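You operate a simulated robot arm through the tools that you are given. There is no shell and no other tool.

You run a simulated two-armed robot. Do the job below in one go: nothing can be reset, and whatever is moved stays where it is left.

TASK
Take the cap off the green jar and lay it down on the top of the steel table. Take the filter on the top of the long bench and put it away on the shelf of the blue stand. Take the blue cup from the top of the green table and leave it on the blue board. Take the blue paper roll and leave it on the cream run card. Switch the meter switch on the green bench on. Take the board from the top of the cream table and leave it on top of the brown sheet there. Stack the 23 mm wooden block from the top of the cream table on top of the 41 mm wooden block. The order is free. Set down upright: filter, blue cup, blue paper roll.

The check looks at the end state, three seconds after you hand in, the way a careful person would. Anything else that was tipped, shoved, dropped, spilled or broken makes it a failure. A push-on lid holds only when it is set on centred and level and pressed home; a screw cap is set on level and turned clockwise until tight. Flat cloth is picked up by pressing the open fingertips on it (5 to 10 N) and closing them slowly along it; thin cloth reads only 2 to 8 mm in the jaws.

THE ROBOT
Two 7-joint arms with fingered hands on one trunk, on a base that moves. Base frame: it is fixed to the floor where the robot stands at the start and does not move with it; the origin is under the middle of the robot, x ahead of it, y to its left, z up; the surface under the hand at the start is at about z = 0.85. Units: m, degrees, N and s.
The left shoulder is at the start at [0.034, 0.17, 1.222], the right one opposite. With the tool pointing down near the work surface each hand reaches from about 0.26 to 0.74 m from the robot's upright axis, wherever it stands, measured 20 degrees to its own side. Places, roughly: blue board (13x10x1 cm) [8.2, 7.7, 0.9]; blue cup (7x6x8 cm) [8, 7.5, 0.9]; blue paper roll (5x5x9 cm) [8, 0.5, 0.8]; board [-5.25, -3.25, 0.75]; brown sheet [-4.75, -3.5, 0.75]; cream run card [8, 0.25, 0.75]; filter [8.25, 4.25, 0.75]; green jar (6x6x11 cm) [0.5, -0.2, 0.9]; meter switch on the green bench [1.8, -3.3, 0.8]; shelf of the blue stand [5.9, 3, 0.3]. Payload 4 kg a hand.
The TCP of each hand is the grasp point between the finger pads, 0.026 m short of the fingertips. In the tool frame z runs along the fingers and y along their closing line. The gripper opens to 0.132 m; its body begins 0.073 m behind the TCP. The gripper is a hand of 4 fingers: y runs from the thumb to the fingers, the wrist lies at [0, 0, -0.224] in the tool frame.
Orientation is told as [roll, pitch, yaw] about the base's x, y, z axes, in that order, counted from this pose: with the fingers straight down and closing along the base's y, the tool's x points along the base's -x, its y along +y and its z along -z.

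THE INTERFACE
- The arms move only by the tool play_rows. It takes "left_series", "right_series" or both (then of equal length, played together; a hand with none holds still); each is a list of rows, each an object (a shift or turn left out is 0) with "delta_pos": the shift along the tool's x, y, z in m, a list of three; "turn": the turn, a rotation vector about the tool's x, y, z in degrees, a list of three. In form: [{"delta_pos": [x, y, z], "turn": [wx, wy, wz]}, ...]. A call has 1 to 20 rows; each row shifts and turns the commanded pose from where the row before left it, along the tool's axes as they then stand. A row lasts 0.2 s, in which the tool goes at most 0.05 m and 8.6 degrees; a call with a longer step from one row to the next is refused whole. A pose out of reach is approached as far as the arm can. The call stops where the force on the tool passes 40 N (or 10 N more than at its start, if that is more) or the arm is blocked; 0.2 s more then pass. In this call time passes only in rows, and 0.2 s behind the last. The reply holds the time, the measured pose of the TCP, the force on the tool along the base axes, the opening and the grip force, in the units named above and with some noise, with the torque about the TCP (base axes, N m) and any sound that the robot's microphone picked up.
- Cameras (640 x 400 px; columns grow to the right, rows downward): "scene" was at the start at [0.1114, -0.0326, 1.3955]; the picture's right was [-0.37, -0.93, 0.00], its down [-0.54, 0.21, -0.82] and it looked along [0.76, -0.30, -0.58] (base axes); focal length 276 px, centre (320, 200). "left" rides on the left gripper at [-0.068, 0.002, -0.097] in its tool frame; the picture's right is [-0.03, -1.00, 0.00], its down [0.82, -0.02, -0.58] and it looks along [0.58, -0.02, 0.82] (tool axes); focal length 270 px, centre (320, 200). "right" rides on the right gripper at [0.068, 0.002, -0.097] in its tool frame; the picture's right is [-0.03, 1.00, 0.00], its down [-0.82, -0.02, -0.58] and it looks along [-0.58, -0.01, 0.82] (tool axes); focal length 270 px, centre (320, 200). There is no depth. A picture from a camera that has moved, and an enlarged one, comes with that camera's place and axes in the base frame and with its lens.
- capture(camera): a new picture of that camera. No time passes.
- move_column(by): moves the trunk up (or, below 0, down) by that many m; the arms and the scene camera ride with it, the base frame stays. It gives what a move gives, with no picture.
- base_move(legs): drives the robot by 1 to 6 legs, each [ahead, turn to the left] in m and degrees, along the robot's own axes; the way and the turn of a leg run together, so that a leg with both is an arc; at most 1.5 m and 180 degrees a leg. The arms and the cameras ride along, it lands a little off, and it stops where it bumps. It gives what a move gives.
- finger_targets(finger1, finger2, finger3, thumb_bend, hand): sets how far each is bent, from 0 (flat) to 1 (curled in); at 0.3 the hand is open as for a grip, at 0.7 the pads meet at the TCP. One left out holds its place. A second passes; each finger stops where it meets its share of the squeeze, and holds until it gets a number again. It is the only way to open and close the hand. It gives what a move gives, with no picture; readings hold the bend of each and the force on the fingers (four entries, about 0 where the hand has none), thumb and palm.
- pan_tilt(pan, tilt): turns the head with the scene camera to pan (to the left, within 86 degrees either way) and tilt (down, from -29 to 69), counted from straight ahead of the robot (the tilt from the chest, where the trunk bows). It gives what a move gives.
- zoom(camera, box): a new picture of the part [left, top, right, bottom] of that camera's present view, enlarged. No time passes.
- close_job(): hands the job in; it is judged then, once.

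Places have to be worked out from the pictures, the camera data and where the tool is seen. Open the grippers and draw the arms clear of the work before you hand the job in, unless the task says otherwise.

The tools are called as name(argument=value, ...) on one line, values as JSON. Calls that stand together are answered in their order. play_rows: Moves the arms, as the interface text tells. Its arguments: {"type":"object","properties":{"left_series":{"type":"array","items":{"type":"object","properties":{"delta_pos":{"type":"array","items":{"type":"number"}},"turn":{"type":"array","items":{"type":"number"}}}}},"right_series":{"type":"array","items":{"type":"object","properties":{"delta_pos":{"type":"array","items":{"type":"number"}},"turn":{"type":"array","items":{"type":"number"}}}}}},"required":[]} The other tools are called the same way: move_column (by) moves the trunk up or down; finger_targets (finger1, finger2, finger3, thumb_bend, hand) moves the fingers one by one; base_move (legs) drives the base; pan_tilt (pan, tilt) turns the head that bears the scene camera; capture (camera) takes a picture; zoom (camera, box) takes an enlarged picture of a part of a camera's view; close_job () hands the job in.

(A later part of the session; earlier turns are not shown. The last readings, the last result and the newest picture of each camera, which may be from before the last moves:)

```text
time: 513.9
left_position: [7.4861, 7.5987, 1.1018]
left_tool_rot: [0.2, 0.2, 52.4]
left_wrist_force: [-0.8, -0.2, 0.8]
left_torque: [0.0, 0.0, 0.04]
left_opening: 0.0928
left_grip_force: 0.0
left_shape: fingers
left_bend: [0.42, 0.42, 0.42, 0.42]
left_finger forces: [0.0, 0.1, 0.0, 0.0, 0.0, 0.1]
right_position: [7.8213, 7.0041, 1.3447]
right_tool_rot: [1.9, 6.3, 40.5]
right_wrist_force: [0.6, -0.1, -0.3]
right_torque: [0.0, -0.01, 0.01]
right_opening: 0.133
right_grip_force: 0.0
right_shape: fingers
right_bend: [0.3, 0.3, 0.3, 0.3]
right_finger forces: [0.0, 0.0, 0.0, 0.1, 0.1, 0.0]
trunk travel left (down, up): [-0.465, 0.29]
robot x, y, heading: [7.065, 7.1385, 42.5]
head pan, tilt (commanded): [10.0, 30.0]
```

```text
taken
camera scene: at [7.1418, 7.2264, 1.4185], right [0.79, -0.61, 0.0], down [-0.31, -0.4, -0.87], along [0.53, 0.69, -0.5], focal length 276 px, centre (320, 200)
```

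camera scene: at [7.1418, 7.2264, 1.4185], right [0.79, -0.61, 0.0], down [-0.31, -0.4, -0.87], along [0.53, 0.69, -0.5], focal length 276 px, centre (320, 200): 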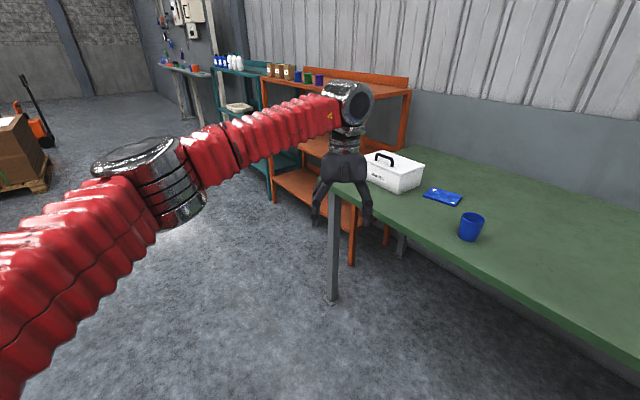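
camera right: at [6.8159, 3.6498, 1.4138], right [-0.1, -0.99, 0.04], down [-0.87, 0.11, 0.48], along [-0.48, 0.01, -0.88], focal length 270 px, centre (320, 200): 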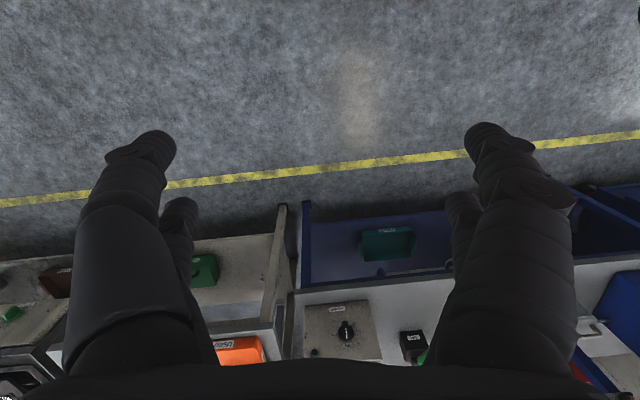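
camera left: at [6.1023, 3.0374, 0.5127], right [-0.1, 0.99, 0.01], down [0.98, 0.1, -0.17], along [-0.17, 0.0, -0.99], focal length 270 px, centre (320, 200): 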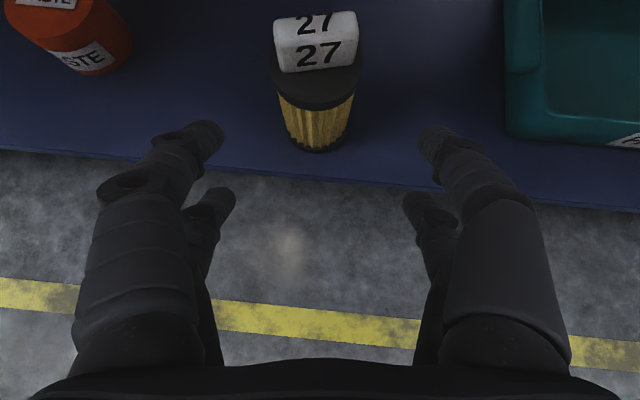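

I see the blue cup near the front edge (~(7.96, 7.5)) and the small blue board (~(8.13, 7.7)). I move to about (7.53, 7.42) facing +x.

base_move(legs=[[0, -11.5], [0.54, 0]])

base_move(legs=[[0, -31]])

pan_tilt(pan=10, tilt=45)

capture(camera="scene")

```text
time: 514.8
left_position: [7.5059, 7.5817, 1.1038]
left_tool_rot: [0.3, 0.1, 49.9]
left_wrist_force: [-0.1, -0.3, 0.4]
left_torque: [0.05, 0.01, 0.01]
left_opening: 0.0931
left_grip_force: 0.0
left_shape: fingers
left_bend: [0.42, 0.42, 0.42, 0.42]
left_finger forces: [0.1, 0.0, 0.0, 0.0, 0.1, 0.1]
right_position: [7.8126, 6.9685, 1.3458]
right_tool_rot: [2.2, 5.8, 37.9]
right_wrist_force: [0.4, -1.0, 0.0]
right_torque: [0.02, 0.01, 0.0]
right_opening: 0.1328
right_grip_force: 0.0
right_shape: fingers
right_bend: [0.3, 0.3, 0.3, 0.3]
right_finger forces: [0.0, 0.0, 0.1, 0.1, 0.0, 0.1]
trunk travel left (down, up): [-0.465, 0.29]
robot x, y, heading: [7.0629, 7.1395, 39.7]
head pan, tilt (commanded): [10.0, 30.0]
stopped in leg 1: the robot was blocked; the commanded pose is now the measured one
```

```text
time: 516.0
left_position: [7.5815, 7.4889, 1.104]
left_tool_rot: [0.4, 0.1, 38.8]
left_wrist_force: [-0.3, 0.1, 0.7]
left_torque: [0.03, 0.05, -0.01]
left_opening: 0.0932
left_grip_force: 0.1
left_shape: fingers
left_bend: [0.42, 0.42, 0.42, 0.42]
left_finger forces: [0.0, 0.0, 0.1, 0.0, 0.0, 0.0]
right_position: [7.7607, 6.8261, 1.3477]
right_tool_rot: [2.0, 5.5, 26.4]
right_wrist_force: [0.3, 0.1, 0.7]
right_torque: [0.05, -0.03, -0.04]
right_opening: 0.1329
right_grip_force: 0.1
right_shape: fingers
right_bend: [0.3, 0.3, 0.3, 0.3]
right_finger forces: [0.0, 0.1, 0.0, 0.0, 0.0, 0.0]
trunk travel left (down, up): [-0.465, 0.29]
robot x, y, heading: [7.0576, 7.1522, 28.6]
head pan, tilt (commanded): [10.0, 30.0]
stopped in leg 1: the robot was blocked; the commanded pose is now the measured one
```

```text
time: 516.8
left_position: [7.5824, 7.4918, 1.1029]
left_tool_rot: [0.3, 0.3, 38.8]
left_wrist_force: [0.4, -0.9, -0.3]
left_torque: [0.01, 0.0, 0.0]
left_opening: 0.093
left_grip_force: 0.1
left_shape: fingers
left_bend: [0.42, 0.42, 0.42, 0.42]
left_finger forces: [0.1, 0.0, 0.0, 0.0, 0.1, 0.0]
right_position: [7.7614, 6.8321, 1.3474]
right_tool_rot: [1.9, 5.7, 26.4]
right_wrist_force: [0.4, -0.4, 0.0]
right_torque: [0.04, -0.04, 0.03]
right_opening: 0.1331
right_grip_force: 0.1
right_shape: fingers
right_bend: [0.3, 0.3, 0.3, 0.3]
right_finger forces: [0.0, 0.0, 0.0, 0.0, 0.0, 0.0]
trunk travel left (down, up): [-0.465, 0.29]
robot x, y, heading: [7.0567, 7.1484, 28.7]
head pan, tilt (commanded): [10.0, 45.0]
```

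```text
taken
camera scene: at [7.1459, 7.213, 1.396], right [0.62, -0.78, 0.0], down [-0.55, -0.44, -0.71], along [0.55, 0.44, -0.71], focal length 276 px, centre (320, 200)
```

scene: 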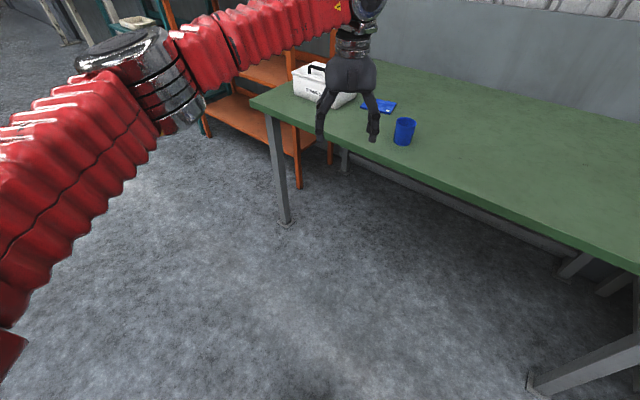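

Turning is sluggish here, but my heading (28.7°) already points at the target spot. I drive forward 0.54 m and then turn.

base_move(legs=[[0.52, 0]])

base_move(legs=[[0, -28]])

pan_tilt(pan=15, tilt=50)

capture(camera="scene")

```text
time: 519.9
left_position: [8.0426, 7.7441, 1.1034]
left_tool_rot: [0.3, 0.2, 38.7]
left_wrist_force: [-0.1, 0.1, -0.8]
left_torque: [-0.02, 0.02, 0.01]
left_opening: 0.0925
left_grip_force: 0.1
left_shape: fingers
left_bend: [0.42, 0.42, 0.42, 0.42]
left_finger forces: [0.1, 0.0, 0.0, 0.0, 0.0, 0.0]
right_position: [8.2242, 7.0825, 1.3485]
right_tool_rot: [1.9, 5.5, 26.5]
right_wrist_force: [-0.6, -0.2, 0.4]
right_torque: [-0.02, 0.0, -0.02]
right_opening: 0.1328
right_grip_force: 0.1
right_shape: fingers
right_bend: [0.3, 0.3, 0.3, 0.3]
right_finger forces: [0.0, 0.0, 0.0, 0.0, 0.1, 0.1]
trunk travel left (down, up): [-0.465, 0.29]
robot x, y, heading: [7.5191, 7.4012, 28.5]
head pan, tilt (commanded): [10.0, 45.0]
```

```text
time: 521.3
left_position: [8.1114, 7.5955, 1.1048]
left_tool_rot: [0.6, 0.1, 23.9]
left_wrist_force: [0.5, -0.8, -0.4]
left_torque: [0.15, -0.01, -0.06]
left_opening: 0.0929
left_grip_force: 0.0
left_shape: fingers
left_bend: [0.42, 0.42, 0.42, 0.42]
left_finger forces: [0.0, 0.0, 0.0, 0.0, 0.0, 0.0]
right_position: [8.099, 6.8562, 1.3163]
right_tool_rot: [-9.6, 10.5, -7.2]
right_wrist_force: [-0.2, -1.8, -1.6]
right_torque: [0.09, -0.01, 0.0]
right_opening: 0.1331
right_grip_force: 0.1
right_shape: fingers
right_bend: [0.3, 0.3, 0.3, 0.3]
right_finger forces: [0.1, 0.0, 0.1, 0.0, 0.0, 0.0]
trunk travel left (down, up): [-0.465, 0.29]
robot x, y, heading: [7.5127, 7.4157, 13.6]
head pan, tilt (commanded): [10.0, 45.0]
stopped in leg 1: the force on the tool passed its limit at 61 N (the readings are from after the stop); the commanded pose is now the measured one
```

```text
time: 521.9
left_position: [8.1112, 7.6041, 1.1025]
left_tool_rot: [0.4, 0.3, 24.1]
left_wrist_force: [0.0, -0.6, -0.2]
left_torque: [-0.01, -0.02, 0.05]
left_opening: 0.0931
left_grip_force: 0.0
left_shape: fingers
left_bend: [0.42, 0.42, 0.42, 0.42]
left_finger forces: [0.1, 0.0, 0.1, 0.0, 0.0, 0.0]
right_position: [8.0999, 6.8641, 1.3192]
right_tool_rot: [-10.1, 10.5, -7.2]
right_wrist_force: [-0.6, 0.6, 0.5]
right_torque: [-0.05, -0.02, -0.01]
right_opening: 0.1329
right_grip_force: 0.0
right_shape: fingers
right_bend: [0.3, 0.3, 0.3, 0.3]
right_finger forces: [0.0, 0.0, 0.1, 0.0, 0.1, 0.0]
trunk travel left (down, up): [-0.465, 0.29]
robot x, y, heading: [7.516, 7.4164, 13.8]
head pan, tilt (commanded): [15.0, 50.0]
```

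```text
taken
camera scene: at [7.6105, 7.4618, 1.389], right [0.48, -0.88, 0.0], down [-0.67, -0.37, -0.64], along [0.56, 0.31, -0.77], focal length 276 px, centre (320, 200)
```

scene: 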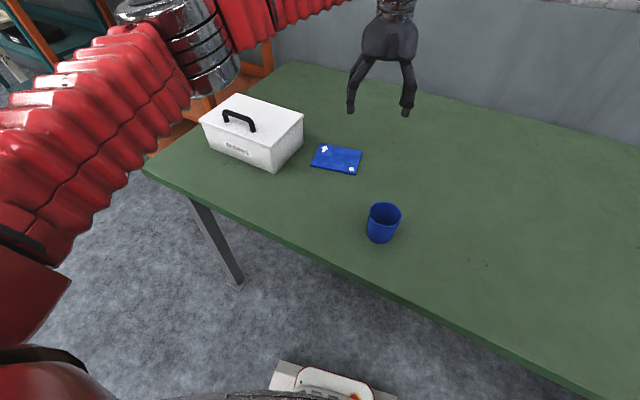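

The right arm met something (61 N). I look to the right to see what it touched.

pan_tilt(pan=-45, tilt=25)

capture(camera="scene")

capture(camera="right")

```text
time: 523.2
left_position: [8.1116, 7.6027, 1.1034]
left_tool_rot: [0.4, 0.3, 24.1]
left_wrist_force: [-0.5, 1.0, -0.7]
left_torque: [0.01, 0.03, -0.03]
left_opening: 0.0929
left_grip_force: 0.0
left_shape: fingers
left_bend: [0.42, 0.42, 0.42, 0.42]
left_finger forces: [0.0, 0.0, 0.0, 0.1, 0.1, 0.1]
right_position: [8.1, 6.8624, 1.319]
right_tool_rot: [-10.0, 10.5, -7.3]
right_wrist_force: [0.4, 0.0, -0.4]
right_torque: [0.01, 0.01, -0.01]
right_opening: 0.1328
right_grip_force: 0.0
right_shape: fingers
right_bend: [0.3, 0.3, 0.3, 0.3]
right_finger forces: [0.0, 0.0, 0.1, 0.0, 0.1, 0.1]
trunk travel left (down, up): [-0.465, 0.29]
robot x, y, heading: [7.5144, 7.4198, 13.4]
head pan, tilt (commanded): [-45.0, 25.0]
```

```text
taken
camera scene: at [7.6216, 7.3754, 1.4265], right [-0.52, -0.86, 0.0], down [-0.36, 0.22, -0.91], along [0.78, -0.47, -0.42], focal length 276 px, centre (320, 200)
```

scene: 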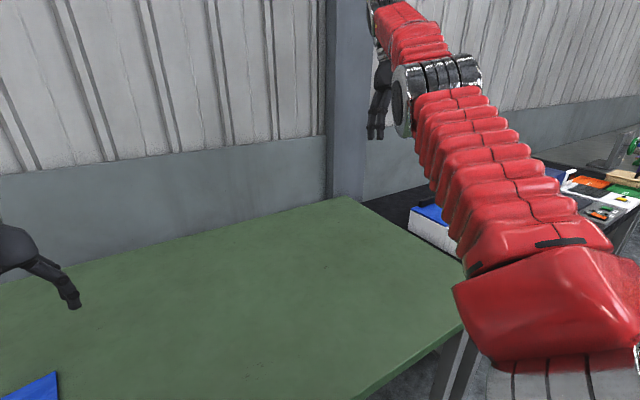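

```text
taken
camera right: at [8.0521, 6.8877, 1.4253], right [0.12, 0.98, -0.18], down [0.91, -0.03, 0.42], along [0.4, -0.21, -0.89], focal length 270 px, centre (320, 200)
```

right: 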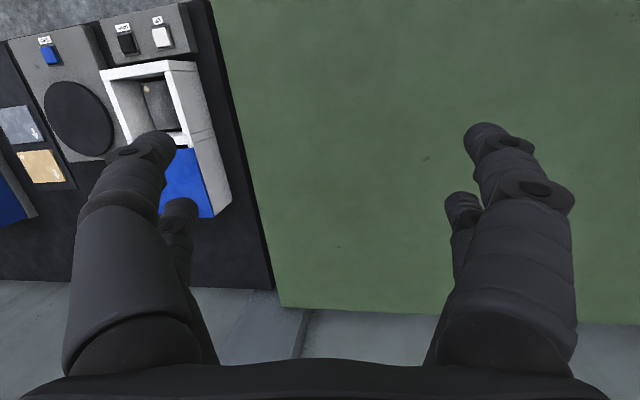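

The right hand had brushed the fixed wall beam; nothing was displaced. I draw the right arm in toward the body, then finish the turn.

play_rows(right_series=[{"delta_pos": [0.045, 0, 0]}, {"delta_pos": [0.045, 0, 0]}, {"delta_pos": [0.045, 0, 0]}, {"delta_pos": [0.045, 0, 0]}])

base_move(legs=[[0, -13]])

pan_tilt(pan=10, tilt=48)

capture(camera="scene")

capture(camera="left")

```text
time: 524.2
left_position: [8.1111, 7.6021, 1.1039]
left_tool_rot: [0.4, 0.2, 24.1]
left_wrist_force: [0.9, 0.0, -0.3]
left_torque: [0.03, 0.01, 0.0]
left_opening: 0.093
left_grip_force: 0.2
left_shape: fingers
left_bend: [0.42, 0.42, 0.42, 0.42]
left_finger forces: [0.0, 0.0, 0.1, 0.0, 0.0, 0.0]
right_position: [7.9251, 6.884, 1.3502]
right_tool_rot: [-9.9, 10.5, -7.3]
right_wrist_force: [0.7, 0.2, 0.5]
right_torque: [0.02, 0.02, 0.02]
right_opening: 0.133
right_grip_force: 0.0
right_shape: fingers
right_bend: [0.3, 0.3, 0.3, 0.3]
right_finger forces: [0.0, 0.1, 0.0, 0.1, 0.0, 0.0]
trunk travel left (down, up): [-0.465, 0.29]
robot x, y, heading: [7.5165, 7.4187, 14.0]
head pan, tilt (commanded): [-45.0, 25.0]
```

```text
time: 525.5
left_position: [8.1368, 7.4641, 1.1037]
left_tool_rot: [0.4, 0.2, 11.1]
left_wrist_force: [-0.2, -0.5, 0.4]
left_torque: [0.01, 0.02, -0.04]
left_opening: 0.093
left_grip_force: 0.1
left_shape: fingers
left_bend: [0.42, 0.42, 0.42, 0.42]
left_finger forces: [0.1, 0.1, 0.0, 0.0, 0.0, 0.0]
right_position: [7.7946, 6.8053, 1.3511]
right_tool_rot: [-10.0, 10.4, -20.2]
right_wrist_force: [0.2, -0.4, -0.2]
right_torque: [-0.01, 0.02, 0.01]
right_opening: 0.1329
right_grip_force: 0.1
right_shape: fingers
right_bend: [0.3, 0.3, 0.3, 0.3]
right_finger forces: [0.0, 0.0, 0.0, 0.0, 0.0, 0.0]
trunk travel left (down, up): [-0.465, 0.29]
robot x, y, heading: [7.5146, 7.4309, 0.6]
head pan, tilt (commanded): [-45.0, 25.0]
```

```text
time: 526.8
left_position: [8.1379, 7.4641, 1.1041]
left_tool_rot: [0.3, 0.2, 11.1]
left_wrist_force: [0.0, -0.3, -0.4]
left_torque: [-0.03, -0.01, -0.04]
left_opening: 0.0929
left_grip_force: 0.0
left_shape: fingers
left_bend: [0.42, 0.42, 0.42, 0.42]
left_finger forces: [0.1, 0.1, 0.1, 0.0, 0.0, 0.1]
right_position: [7.7947, 6.8064, 1.3511]
right_tool_rot: [-10.0, 10.5, -20.2]
right_wrist_force: [-0.8, 0.0, 0.6]
right_torque: [-0.02, 0.0, 0.01]
right_opening: 0.1327
right_grip_force: 0.1
right_shape: fingers
right_bend: [0.3, 0.3, 0.3, 0.3]
right_finger forces: [0.1, 0.1, 0.0, 0.0, 0.0, 0.0]
trunk travel left (down, up): [-0.465, 0.29]
robot x, y, heading: [7.5181, 7.4304, 0.6]
head pan, tilt (commanded): [10.0, 48.0]
```

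```text
taken
camera scene: at [7.621, 7.4461, 1.3918], right [0.19, -0.98, 0.0], down [-0.73, -0.14, -0.67], along [0.66, 0.12, -0.74], focal length 276 px, centre (320, 200)
```

scene: 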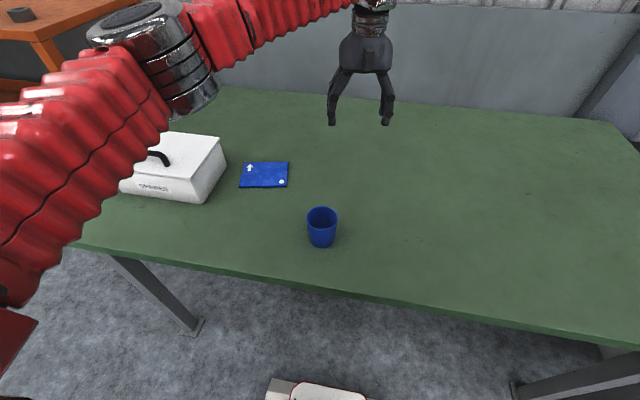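

```text
taken
camera left: at [8.2049, 7.4783, 1.2003], right [0.22, -0.98, -0.01], down [-0.79, -0.18, 0.58], along [-0.57, -0.12, -0.81], focal length 270 px, centre (320, 200)
```

left: 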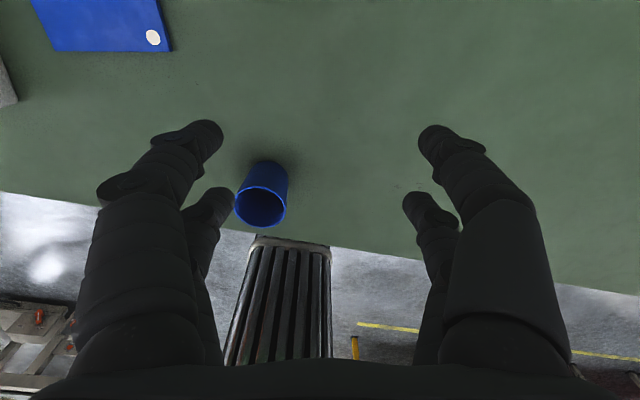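

Now I zoom in on the cup and the board to see the cup's handle and the board's exact place.

zoom(camera="scene", box=[220, 140, 380, 260])

zoom(camera="left", box=[200, 130, 320, 250])

```text
3.33 times, centred on (300, 200) of scene
camera zoom: at [7.621, 7.4461, 1.3918], right [0.19, -0.98, 0.0], down [-0.73, -0.14, -0.67], along [0.66, 0.12, -0.74], focal length 919 px, centre (387, 200)
```

zoom: 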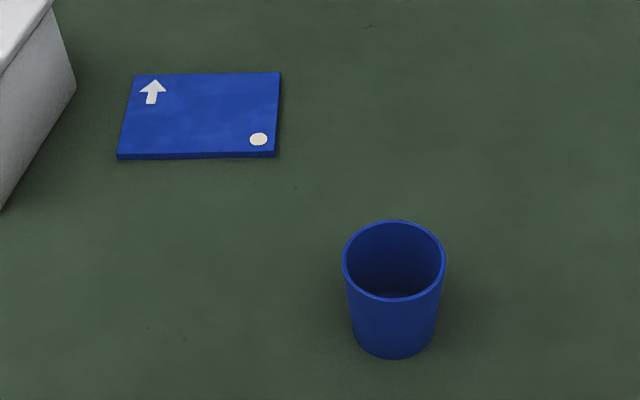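

```text
3.33 times, centred on (260, 190) of left
camera zoom: at [8.2049, 7.4783, 1.2003], right [0.22, -0.98, -0.01], down [-0.79, -0.18, 0.58], along [-0.57, -0.12, -0.81], focal length 901 px, centre (520, 233)
```

zoom: 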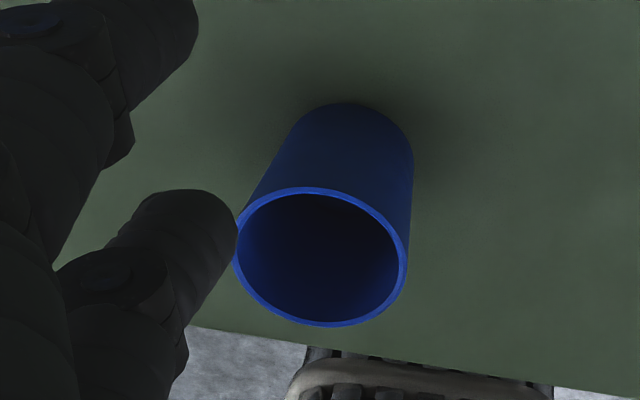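

The cup is a tapered tumbler, rim centre ≈ (7.983, 7.507), top z≈0.925 (table ≈0.845); the board's centre is ≈ (8.166, 7.710). I move 4 cm closer and bring the left hand above the cup.

base_move(legs=[[0.04, 0]])

play_rows(left_series=[{"turn": [0.3, -0.2, 5.5]}, {"turn": [0, 0, 5.5]}, {"delta_pos": [0.045, 0.01, 0]}, {"delta_pos": [0.045, 0.01, 0]}, {"delta_pos": [0.045, 0.01, 0]}, {"delta_pos": [0.045, 0.01, 0]}, {"delta_pos": [0.012, 0.003, 0.03]}])

capture(camera="left")

capture(camera="scene")

```text
time: 527.6
left_position: [8.1798, 7.4637, 1.1027]
left_tool_rot: [0.4, 0.2, 11.1]
left_wrist_force: [-0.5, 0.6, 0.5]
left_torque: [-0.03, 0.05, -0.02]
left_opening: 0.0928
left_grip_force: 0.0
left_shape: fingers
left_bend: [0.42, 0.42, 0.42, 0.42]
left_finger forces: [0.1, 0.0, 0.0, 0.0, 0.0, 0.0]
right_position: [7.8375, 6.8063, 1.3517]
right_tool_rot: [-10.0, 10.5, -20.1]
right_wrist_force: [1.0, -0.3, -0.5]
right_torque: [0.02, 0.03, -0.01]
right_opening: 0.1331
right_grip_force: 0.1
right_shape: fingers
right_bend: [0.3, 0.3, 0.3, 0.3]
right_finger forces: [0.0, 0.1, 0.0, 0.0, 0.0, 0.0]
trunk travel left (down, up): [-0.465, 0.29]
robot x, y, heading: [7.5543, 7.4349, 0.8]
head pan, tilt (commanded): [10.0, 48.0]
```

```text
time: 529.2
left_position: [7.9866, 7.5073, 1.0744]
left_tool_rot: [0.1, 0.0, 0.2]
left_wrist_force: [0.2, -0.6, -0.3]
left_torque: [0.0, 0.0, 0.01]
left_opening: 0.0933
left_grip_force: 0.1
left_shape: fingers
left_bend: [0.42, 0.42, 0.42, 0.42]
left_finger forces: [0.0, 0.1, 0.0, 0.0, 0.0, 0.0]
right_position: [7.8367, 6.8075, 1.3523]
right_tool_rot: [-10.0, 10.5, -20.2]
right_wrist_force: [-1.3, 1.3, 0.1]
right_torque: [0.01, 0.01, 0.01]
right_opening: 0.133
right_grip_force: 0.0
right_shape: fingers
right_bend: [0.3, 0.3, 0.3, 0.3]
right_finger forces: [0.0, 0.0, 0.1, 0.0, 0.0, 0.0]
trunk travel left (down, up): [-0.465, 0.29]
robot x, y, heading: [7.5599, 7.4348, 0.5]
head pan, tilt (commanded): [10.0, 48.0]
```

```text
taken
camera left: at [8.0541, 7.5096, 1.1704], right [0.03, -1.0, 0.0], down [-0.81, -0.02, 0.58], along [-0.58, -0.02, -0.82], focal length 270 px, centre (320, 200)
```

left: 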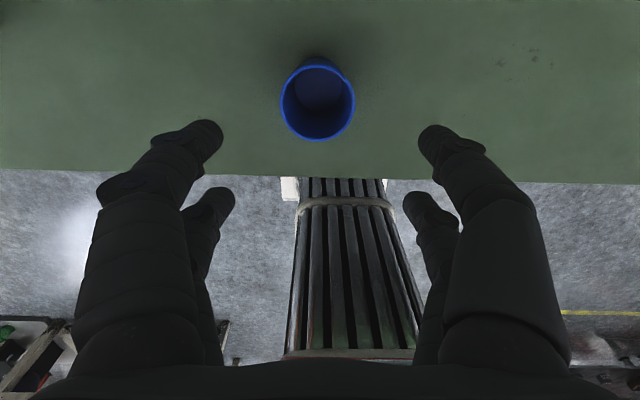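

```text
taken
camera scene: at [7.6622, 7.4466, 1.3916], right [0.19, -0.98, 0.0], down [-0.73, -0.14, -0.67], along [0.66, 0.12, -0.74], focal length 276 px, centre (320, 200)
```

scene: 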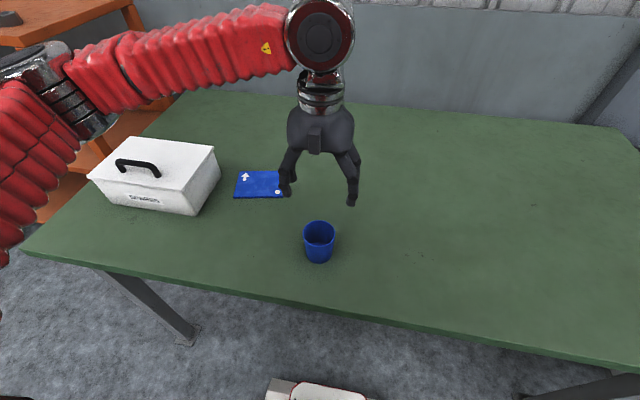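

Cup centre is within 5 mm of the hand axis. I correct, descend around it and close softly.

play_rows(left_series=[{"delta_pos": [0.005, 0.002, 0]}, {"delta_pos": [0, 0, 0.045]}, {"delta_pos": [0, 0, 0.045]}, {"delta_pos": [0, 0, 0.045]}, {"delta_pos": [0, 0, 0.03]}, {"delta_pos": [0, 0, 0.012]}])

capture(camera="left")

zoom(camera="scene", box=[240, 180, 400, 280])

```text
time: 530.6
left_position: [7.9809, 7.5097, 0.8964]
left_tool_rot: [0.2, 0.0, 0.0]
left_wrist_force: [0.2, -0.9, -0.1]
left_torque: [0.0, -0.01, -0.03]
left_opening: 0.0931
left_grip_force: 0.0
left_shape: fingers
left_bend: [0.42, 0.42, 0.42, 0.42]
left_finger forces: [0.0, 0.0, 0.0, 0.0, 0.0, 0.0]
right_position: [7.836, 6.8071, 1.3519]
right_tool_rot: [-10.1, 10.4, -20.1]
right_wrist_force: [0.0, 0.0, 0.2]
right_torque: [0.0, -0.01, 0.01]
right_opening: 0.133
right_grip_force: 0.0
right_shape: fingers
right_bend: [0.3, 0.3, 0.3, 0.3]
right_finger forces: [0.1, 0.0, 0.0, 0.0, 0.1, 0.1]
trunk travel left (down, up): [-0.465, 0.29]
robot x, y, heading: [7.5554, 7.4326, 0.8]
head pan, tilt (commanded): [10.0, 48.0]
```

```text
taken
camera left: at [8.0492, 7.5116, 0.9935], right [0.03, -1.0, 0.0], down [-0.82, -0.02, 0.58], along [-0.58, -0.02, -0.82], focal length 270 px, centre (320, 200)
```

left: 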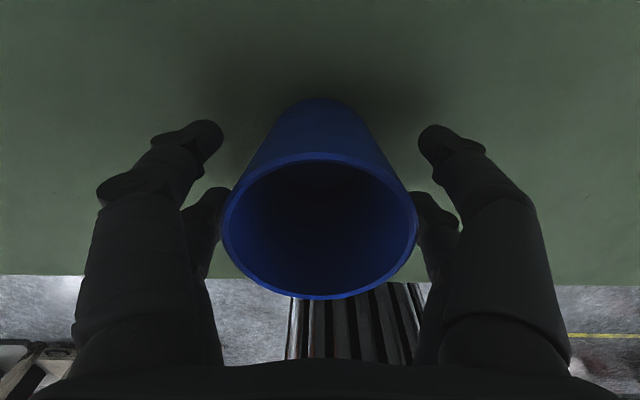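

```text
4.00 times, centred on (320, 230) of scene
camera zoom: at [7.6612, 7.4463, 1.3918], right [0.19, -0.98, 0.0], down [-0.73, -0.14, -0.67], along [0.66, 0.12, -0.74], focal length 1103 px, centre (320, 80)
```

zoom: 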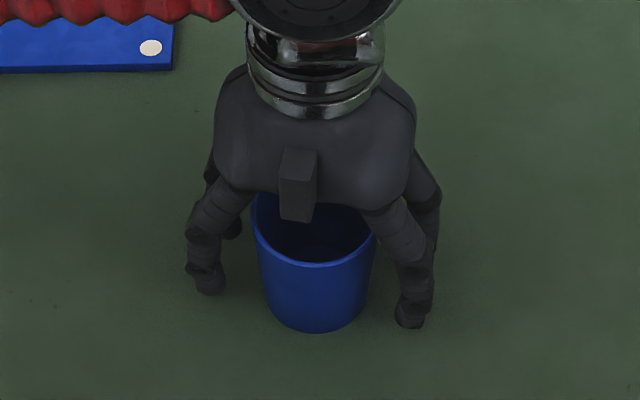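

Well centred. I close gently on the cup.

finger_targets(hand="left", finger1=0.54, finger2=0.54, finger3=0.54, thumb_bend=0.54)

finger_targets(hand="left", finger1=0.62, finger2=0.62, finger3=0.62, thumb_bend=0.6)

capture(camera="left")

```text
time: 531.6
left_position: [7.9804, 7.5093, 0.8979]
left_tool_rot: [0.0, 0.1, 0.1]
left_wrist_force: [-0.7, -1.5, -0.1]
left_torque: [-0.01, 0.02, -0.02]
left_opening: 0.0529
left_grip_force: 0.1
left_shape: fingers
left_bend: [0.54, 0.54, 0.54, 0.54]
left_finger forces: [0.1, 0.0, 0.0, 0.0, 0.0, 0.1]
right_position: [7.8366, 6.8064, 1.3529]
right_tool_rot: [-10.0, 10.4, -20.2]
right_wrist_force: [-0.9, 0.2, -0.1]
right_torque: [0.0, 0.03, 0.0]
right_opening: 0.133
right_grip_force: 0.1
right_shape: fingers
right_bend: [0.3, 0.3, 0.3, 0.3]
right_finger forces: [0.0, 0.0, 0.1, 0.1, 0.0, 0.0]
trunk travel left (down, up): [-0.465, 0.29]
robot x, y, heading: [7.5595, 7.43, 0.8]
head pan, tilt (commanded): [10.0, 48.0]
```

```text
time: 532.6
left_position: [7.9822, 7.5093, 0.8975]
left_tool_rot: [0.2, 0.1, 0.0]
left_wrist_force: [0.1, 0.0, 0.6]
left_torque: [0.0, -0.06, 0.0]
left_opening: 0.0407
left_grip_force: 5.0
left_shape: fingers
left_bend: [0.58, 0.58, 0.58, 0.58]
left_finger forces: [2.9, 2.9, 2.6, 0.1, 3.1, 0.0]
right_position: [7.8365, 6.807, 1.3524]
right_tool_rot: [-10.1, 10.4, -20.1]
right_wrist_force: [0.0, -0.2, 0.1]
right_torque: [0.02, 0.01, -0.02]
right_opening: 0.1328
right_grip_force: 0.0
right_shape: fingers
right_bend: [0.3, 0.3, 0.3, 0.3]
right_finger forces: [0.1, 0.0, 0.0, 0.1, 0.0, 0.0]
trunk travel left (down, up): [-0.465, 0.29]
robot x, y, heading: [7.5551, 7.4325, 1.0]
head pan, tilt (commanded): [10.0, 48.0]
```

```text
taken
camera left: at [8.0493, 7.5115, 0.9939], right [0.03, -1.0, 0.0], down [-0.82, -0.02, 0.58], along [-0.58, -0.01, -0.82], focal length 270 px, centre (320, 200)
```

left: 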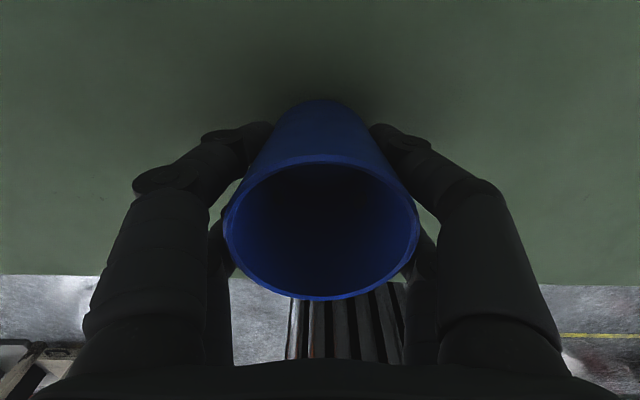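

Even contact at 5 N; I add a little, then lift the cup.

finger_targets(hand="left", finger1=0.65, finger2=0.65, finger3=0.65, thumb_bend=0.63)

play_rows(left_series=[{"delta_pos": [0, 0, -0.02]}, {"delta_pos": [0, 0, -0.03]}, {"delta_pos": [0, 0, -0.03]}])

capture(camera="left")

capture(camera="scene")

```text
time: 533.6
left_position: [7.9814, 7.5092, 0.8972]
left_tool_rot: [0.1, 0.1, 0.1]
left_wrist_force: [-0.1, 0.6, 0.7]
left_torque: [0.01, 0.0, -0.01]
left_opening: 0.0397
left_grip_force: 10.1
left_shape: fingers
left_bend: [0.58, 0.59, 0.59, 0.6]
left_finger forces: [4.9, 5.1, 4.1, 0.0, 5.9, 0.0]
right_position: [7.8354, 6.8065, 1.3525]
right_tool_rot: [-9.9, 10.3, -20.2]
right_wrist_force: [0.6, -0.7, -0.2]
right_torque: [0.0, -0.01, 0.0]
right_opening: 0.1329
right_grip_force: 0.1
right_shape: fingers
right_bend: [0.3, 0.3, 0.3, 0.3]
right_finger forces: [0.0, 0.0, 0.0, 0.0, 0.1, 0.1]
trunk travel left (down, up): [-0.465, 0.29]
robot x, y, heading: [7.5572, 7.4305, 0.7]
head pan, tilt (commanded): [10.0, 48.0]
```

```text
time: 534.4
left_position: [7.9809, 7.5095, 0.9772]
left_tool_rot: [0.1, 0.1, 0.1]
left_wrist_force: [0.5, 1.6, -0.7]
left_torque: [0.0, -0.01, 0.01]
left_opening: 0.0399
left_grip_force: 9.9
left_shape: fingers
left_bend: [0.58, 0.59, 0.59, 0.6]
left_finger forces: [5.0, 5.0, 4.1, 0.1, 5.8, 0.0]
right_position: [7.8346, 6.8072, 1.3525]
right_tool_rot: [-10.1, 10.4, -20.1]
right_wrist_force: [-0.4, -1.1, -0.2]
right_torque: [0.0, 0.01, 0.03]
right_opening: 0.133
right_grip_force: 0.1
right_shape: fingers
right_bend: [0.3, 0.3, 0.3, 0.3]
right_finger forces: [0.0, 0.1, 0.0, 0.1, 0.0, 0.1]
trunk travel left (down, up): [-0.465, 0.29]
robot x, y, heading: [7.5569, 7.4279, 0.8]
head pan, tilt (commanded): [10.0, 48.0]
```

```text
taken
camera left: at [8.0491, 7.511, 1.074], right [0.03, -1.0, 0.0], down [-0.82, -0.02, 0.58], along [-0.58, -0.01, -0.82], focal length 270 px, centre (320, 200)
```

left: 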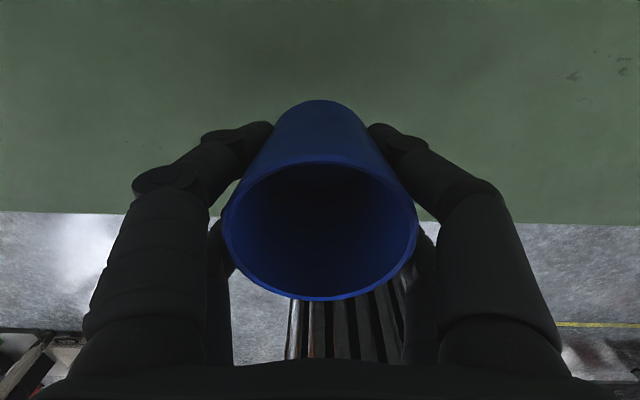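

```text
taken
camera scene: at [7.661, 7.4461, 1.3918], right [0.19, -0.98, 0.0], down [-0.73, -0.14, -0.67], along [0.66, 0.12, -0.74], focal length 276 px, centre (320, 200)
```

scene: 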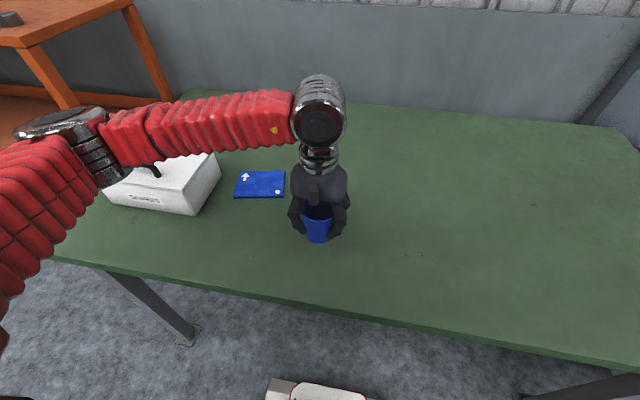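

The cup is lifted. I zoom on the board once more to get its exact centre.

zoom(camera="scene", box=[220, 155, 300, 215])

```text
6.67 times, centred on (260, 185) of scene
camera zoom: at [7.661, 7.4461, 1.3918], right [0.19, -0.98, 0.0], down [-0.73, -0.14, -0.67], along [0.66, 0.12, -0.74], focal length 1839 px, centre (720, 300)
```

zoom: 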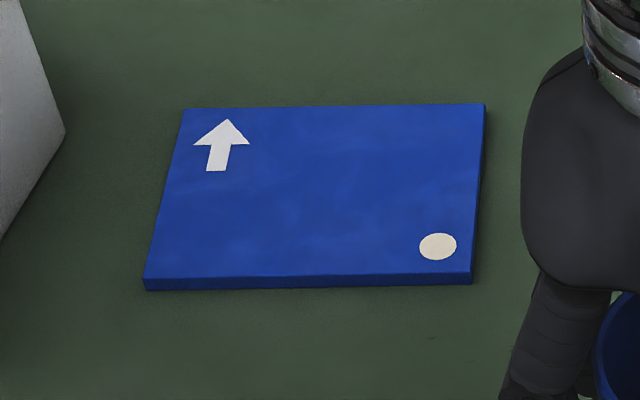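

Board centre ≈ (8.166, 7.711). I carry the cup there at the current height.

play_rows(left_series=[{"delta_pos": [-0.0308, 0.0335, 0]}, {"delta_pos": [-0.0308, 0.0335, 0]}, {"delta_pos": [-0.0308, 0.0335, 0]}, {"delta_pos": [-0.0308, 0.0335, 0]}, {"delta_pos": [-0.0308, 0.0335, 0]}, {"delta_pos": [-0.0308, 0.0335, 0]}])

capture(camera="left")

capture(camera="scene")

```text
time: 535.8
left_position: [8.1675, 7.7103, 0.9777]
left_tool_rot: [0.0, 0.1, 0.1]
left_wrist_force: [-0.7, -0.1, -1.0]
left_torque: [-0.01, 0.03, 0.0]
left_opening: 0.0397
left_grip_force: 9.8
left_shape: fingers
left_bend: [0.58, 0.59, 0.59, 0.6]
left_finger forces: [5.0, 5.1, 4.1, 0.0, 5.6, 0.1]
right_position: [7.837, 6.8075, 1.3514]
right_tool_rot: [-10.0, 10.5, -20.1]
right_wrist_force: [-0.2, -0.3, 0.1]
right_torque: [0.0, 0.02, 0.0]
right_opening: 0.1332
right_grip_force: 0.0
right_shape: fingers
right_bend: [0.3, 0.3, 0.3, 0.3]
right_finger forces: [0.0, 0.1, 0.1, 0.0, 0.0, 0.0]
trunk travel left (down, up): [-0.465, 0.29]
robot x, y, heading: [7.5548, 7.433, 0.7]
head pan, tilt (commanded): [10.0, 48.0]
```

```text
taken
camera left: at [8.2357, 7.7125, 1.0743], right [0.03, -1.0, 0.0], down [-0.82, -0.02, 0.58], along [-0.58, -0.01, -0.82], focal length 270 px, centre (320, 200)
```

left: 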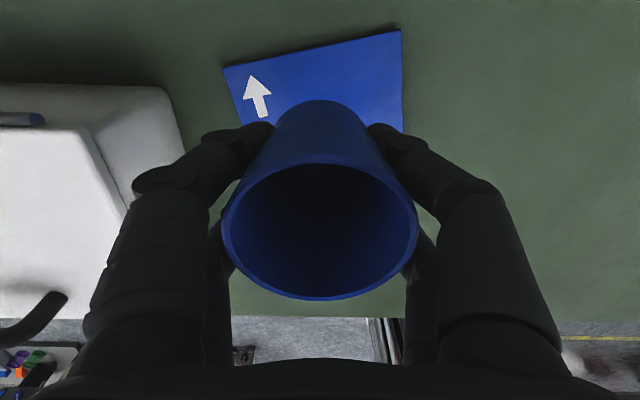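

```text
taken
camera scene: at [7.6619, 7.4464, 1.3917], right [0.19, -0.98, 0.0], down [-0.73, -0.14, -0.67], along [0.66, 0.12, -0.74], focal length 276 px, centre (320, 200)
```

scene: 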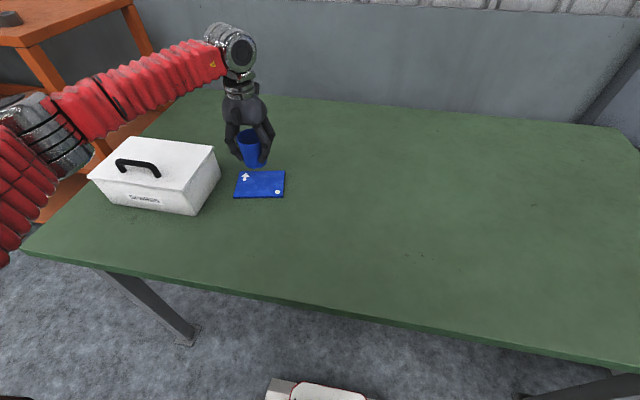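

The cup is over the board's middle, clear of the white box. I lower it slowly onto the board.

play_rows(left_series=[{"delta_pos": [0.003, 0.001, 0.03]}, {"delta_pos": [0, 0, 0.025]}, {"delta_pos": [0, 0, 0.006]}, {"delta_pos": [0, 0, 0.004]}, {"delta_pos": [0, 0, 0.003]}])

play_rows(left_series=[{"delta_pos": [0, 0, 0.002]}, {"delta_pos": [0, 0, 0.002]}])

zoom(camera="scene", box=[200, 130, 320, 220])

```text
time: 537.0
left_position: [8.163, 7.713, 0.9087]
left_tool_rot: [0.1, -0.1, 0.1]
left_wrist_force: [-0.6, 0.4, -1.0]
left_torque: [0.02, -0.03, 0.01]
left_opening: 0.04
left_grip_force: 9.6
left_shape: fingers
left_bend: [0.58, 0.59, 0.59, 0.6]
left_finger forces: [4.9, 5.0, 4.3, 0.1, 5.6, 0.0]
right_position: [7.8366, 6.807, 1.3527]
right_tool_rot: [-10.0, 10.5, -20.1]
right_wrist_force: [-0.6, 0.1, 0.1]
right_torque: [-0.01, -0.02, -0.01]
right_opening: 0.1331
right_grip_force: 0.0
right_shape: fingers
right_bend: [0.3, 0.3, 0.3, 0.3]
right_finger forces: [0.0, 0.0, 0.0, 0.1, 0.0, 0.0]
trunk travel left (down, up): [-0.465, 0.29]
robot x, y, heading: [7.557, 7.4314, 0.6]
head pan, tilt (commanded): [10.0, 48.0]
```

```text
time: 537.6
left_position: [8.1626, 7.712, 0.9048]
left_tool_rot: [0.1, 0.1, 0.2]
left_wrist_force: [0.0, 0.4, -1.2]
left_torque: [0.04, 0.05, 0.01]
left_opening: 0.0396
left_grip_force: 10.0
left_shape: fingers
left_bend: [0.58, 0.59, 0.59, 0.6]
left_finger forces: [5.0, 5.1, 4.4, 0.0, 5.6, 0.0]
right_position: [7.8355, 6.8074, 1.3527]
right_tool_rot: [-10.0, 10.4, -20.1]
right_wrist_force: [0.5, -0.3, 0.0]
right_torque: [-0.01, -0.01, -0.01]
right_opening: 0.133
right_grip_force: 0.1
right_shape: fingers
right_bend: [0.3, 0.3, 0.3, 0.3]
right_finger forces: [0.0, 0.1, 0.0, 0.0, 0.0, 0.1]
trunk travel left (down, up): [-0.465, 0.29]
robot x, y, heading: [7.5585, 7.4285, 0.7]
head pan, tilt (commanded): [10.0, 48.0]
```

```text
4.44 times, centred on (260, 175) of scene
camera zoom: at [7.6613, 7.4463, 1.3918], right [0.19, -0.98, 0.0], down [-0.73, -0.14, -0.67], along [0.66, 0.12, -0.74], focal length 1226 px, centre (587, 311)
```

zoom: 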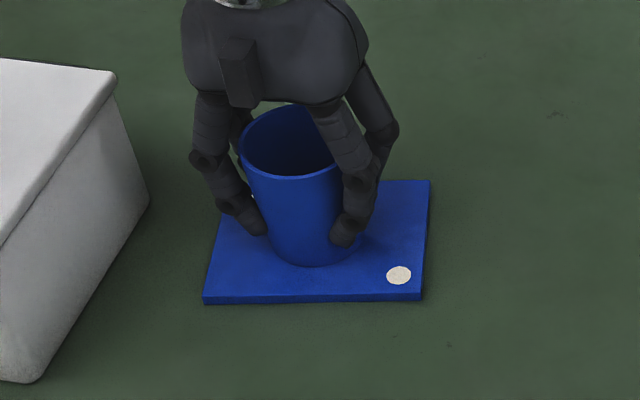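

Almost touching; I continue in 2 mm steps.

play_rows(left_series=[{"delta_pos": [0, 0, 0.002]}, {"delta_pos": [0, 0, 0.002]}])

play_rows(left_series=[{"delta_pos": [0, 0, 0.002]}, {"delta_pos": [0, 0, 0.002]}])

play_rows(left_series=[{"delta_pos": [0, 0, 0.002]}])

```text
time: 538.2
left_position: [8.1633, 7.7118, 0.9034]
left_tool_rot: [0.2, -0.1, 0.1]
left_wrist_force: [-0.6, 0.4, 9.7]
left_torque: [0.02, -0.04, 0.0]
left_opening: 0.0395
left_grip_force: 11.2
left_shape: fingers
left_bend: [0.58, 0.59, 0.6, 0.6]
left_finger forces: [5.7, 5.9, 4.9, 0.0, 6.1, 0.0]
right_position: [7.8352, 6.8061, 1.3521]
right_tool_rot: [-9.9, 10.5, -20.1]
right_wrist_force: [-0.6, 0.5, 0.5]
right_torque: [-0.01, -0.01, 0.01]
right_opening: 0.1326
right_grip_force: 0.0
right_shape: fingers
right_bend: [0.3, 0.3, 0.3, 0.3]
right_finger forces: [0.0, 0.1, 0.0, 0.1, 0.0, 0.0]
trunk travel left (down, up): [-0.465, 0.29]
robot x, y, heading: [7.5565, 7.4299, 0.9]
head pan, tilt (commanded): [10.0, 48.0]
```

```text
time: 538.8
left_position: [8.1625, 7.712, 0.9002]
left_tool_rot: [0.1, -0.1, 0.1]
left_wrist_force: [2.0, 0.9, 17.6]
left_torque: [0.05, -0.07, -0.05]
left_opening: 0.039
left_grip_force: 12.9
left_shape: fingers
left_bend: [0.59, 0.6, 0.61, 0.61]
left_finger forces: [7.7, 6.2, 5.5, 0.0, 6.7, 0.0]
right_position: [7.8336, 6.8059, 1.3523]
right_tool_rot: [-10.0, 10.5, -20.1]
right_wrist_force: [-0.6, -0.5, 1.2]
right_torque: [0.02, -0.05, -0.01]
right_opening: 0.1327
right_grip_force: 0.0
right_shape: fingers
right_bend: [0.3, 0.3, 0.3, 0.3]
right_finger forces: [0.0, 0.0, 0.0, 0.0, 0.0, 0.0]
trunk travel left (down, up): [-0.465, 0.29]
robot x, y, heading: [7.5573, 7.4292, 0.9]
head pan, tilt (commanded): [10.0, 48.0]
```

```text
time: 539.2
left_position: [8.1632, 7.7112, 0.898]
left_tool_rot: [0.1, -0.1, 0.2]
left_wrist_force: [3.2, 0.7, 16.6]
left_torque: [0.04, -0.15, -0.1]
left_opening: 0.0387
left_grip_force: 12.3
left_shape: fingers
left_bend: [0.6, 0.6, 0.61, 0.61]
left_finger forces: [7.8, 5.6, 5.3, 0.0, 6.7, 0.1]
right_position: [7.8336, 6.8071, 1.3522]
right_tool_rot: [-10.0, 10.3, -20.0]
right_wrist_force: [-0.5, 0.7, -0.9]
right_torque: [-0.01, -0.03, 0.01]
right_opening: 0.1329
right_grip_force: 0.0
right_shape: fingers
right_bend: [0.3, 0.3, 0.3, 0.3]
right_finger forces: [0.0, 0.0, 0.0, 0.1, 0.0, 0.0]
trunk travel left (down, up): [-0.465, 0.29]
robot x, y, heading: [7.5559, 7.4298, 0.8]
head pan, tilt (commanded): [10.0, 48.0]
```

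Firm contact. I ease up and release the cup, then rise.

play_rows(left_series=[{"delta_pos": [0, 0, -0.005]}])

finger_targets(hand="left", finger1=0.52, finger2=0.52, finger3=0.52, thumb_bend=0.52)

finger_targets(hand="left", finger1=0.4, finger2=0.4, finger3=0.4, thumb_bend=0.4)

play_rows(left_series=[{"delta_pos": [0, 0, -0.03]}, {"delta_pos": [0, 0, -0.04]}, {"delta_pos": [0, 0, -0.05]}, {"delta_pos": [0, 0, -0.05]}, {"delta_pos": [0, 0, -0.05]}])

zoom(camera="scene", box=[200, 130, 320, 220])

capture(camera="left")

```text
time: 539.6
left_position: [8.1616, 7.7118, 0.8983]
left_tool_rot: [0.2, 0.3, 0.2]
left_wrist_force: [0.8, -0.4, 0.1]
left_torque: [-0.04, -0.01, -0.02]
left_opening: 0.0392
left_grip_force: 11.4
left_shape: fingers
left_bend: [0.59, 0.6, 0.6, 0.6]
left_finger forces: [6.1, 5.5, 5.2, 0.0, 6.4, 0.0]
right_position: [7.8366, 6.8075, 1.3506]
right_tool_rot: [-10.0, 10.4, -20.1]
right_wrist_force: [0.3, -1.2, -0.2]
right_torque: [0.01, -0.01, 0.0]
right_opening: 0.1328
right_grip_force: 0.1
right_shape: fingers
right_bend: [0.3, 0.3, 0.3, 0.3]
right_finger forces: [0.0, 0.1, 0.1, 0.1, 0.1, 0.0]
trunk travel left (down, up): [-0.465, 0.29]
robot x, y, heading: [7.5578, 7.4325, 0.6]
head pan, tilt (commanded): [10.0, 48.0]
```

```text
time: 540.6
left_position: [8.164, 7.7121, 0.9008]
left_tool_rot: [0.1, 0.1, 0.1]
left_wrist_force: [0.3, -1.1, 1.1]
left_torque: [0.03, 0.03, 0.03]
left_opening: 0.0585
left_grip_force: 0.1
left_shape: fingers
left_bend: [0.52, 0.52, 0.52, 0.52]
left_finger forces: [0.1, 0.0, 0.0, 0.1, 0.0, 0.0]
right_position: [7.8351, 6.8074, 1.3525]
right_tool_rot: [-10.0, 10.3, -20.2]
right_wrist_force: [0.5, 0.8, -0.2]
right_torque: [0.0, 0.0, 0.0]
right_opening: 0.1329
right_grip_force: 0.1
right_shape: fingers
right_bend: [0.3, 0.3, 0.3, 0.3]
right_finger forces: [0.1, 0.0, 0.1, 0.0, 0.1, 0.0]
trunk travel left (down, up): [-0.465, 0.29]
robot x, y, heading: [7.5584, 7.4297, 0.8]
head pan, tilt (commanded): [10.0, 48.0]
```

```text
time: 541.6
left_position: [8.1625, 7.7116, 0.9008]
left_tool_rot: [0.1, 0.1, 0.1]
left_wrist_force: [0.1, -0.3, -0.1]
left_torque: [0.03, 0.01, 0.02]
left_opening: 0.0993
left_grip_force: 0.1
left_shape: fingers
left_bend: [0.4, 0.4, 0.4, 0.4]
left_finger forces: [0.0, 0.0, 0.1, 0.1, 0.0, 0.0]
right_position: [7.8359, 6.8064, 1.353]
right_tool_rot: [-10.0, 10.4, -20.2]
right_wrist_force: [-0.3, 0.3, 0.4]
right_torque: [0.01, 0.02, -0.01]
right_opening: 0.1328
right_grip_force: 0.0
right_shape: fingers
right_bend: [0.3, 0.3, 0.3, 0.3]
right_finger forces: [0.1, 0.0, 0.0, 0.0, 0.0, 0.1]
trunk travel left (down, up): [-0.465, 0.29]
robot x, y, heading: [7.5594, 7.4309, 1.0]
head pan, tilt (commanded): [10.0, 48.0]
```

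```text
time: 542.8
left_position: [8.1621, 7.7113, 1.1209]
left_tool_rot: [0.1, 0.1, 0.2]
left_wrist_force: [-0.3, 1.1, -0.4]
left_torque: [0.0, -0.01, 0.02]
left_opening: 0.0994
left_grip_force: 0.1
left_shape: fingers
left_bend: [0.4, 0.4, 0.4, 0.4]
left_finger forces: [0.0, 0.1, 0.1, 0.0, 0.0, 0.0]
right_position: [7.8349, 6.8058, 1.3528]
right_tool_rot: [-10.0, 10.4, -20.2]
right_wrist_force: [0.0, -0.1, 0.9]
right_torque: [0.01, -0.02, 0.01]
right_opening: 0.1331
right_grip_force: 0.1
right_shape: fingers
right_bend: [0.3, 0.3, 0.3, 0.3]
right_finger forces: [0.1, 0.1, 0.0, 0.0, 0.0, 0.0]
trunk travel left (down, up): [-0.465, 0.29]
robot x, y, heading: [7.5593, 7.4319, 0.7]
head pan, tilt (commanded): [10.0, 48.0]
```

```text
4.44 times, centred on (260, 175) of scene
camera zoom: at [7.6607, 7.4456, 1.3918], right [0.19, -0.98, 0.0], down [-0.73, -0.14, -0.67], along [0.66, 0.13, -0.74], focal length 1226 px, centre (587, 311)
```

zoom: 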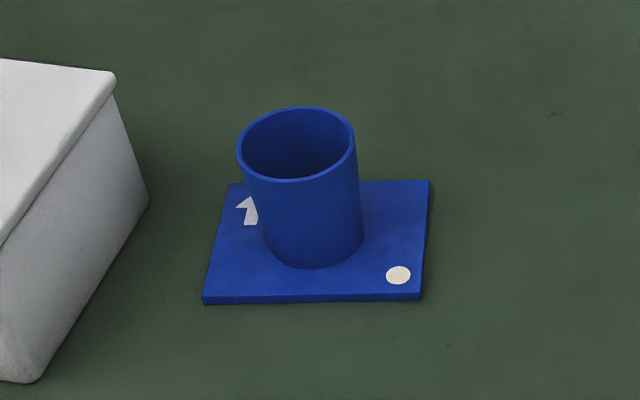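

```text
taken
camera left: at [8.2305, 7.7122, 1.2178], right [0.03, -1.0, 0.0], down [-0.82, -0.02, 0.58], along [-0.58, -0.01, -0.82], focal length 270 px, centre (320, 200)
```

left: 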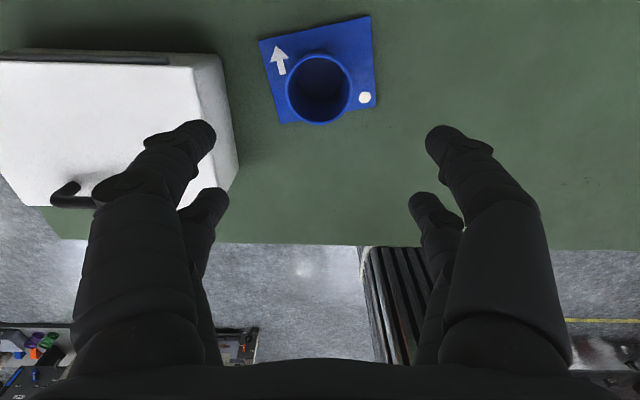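

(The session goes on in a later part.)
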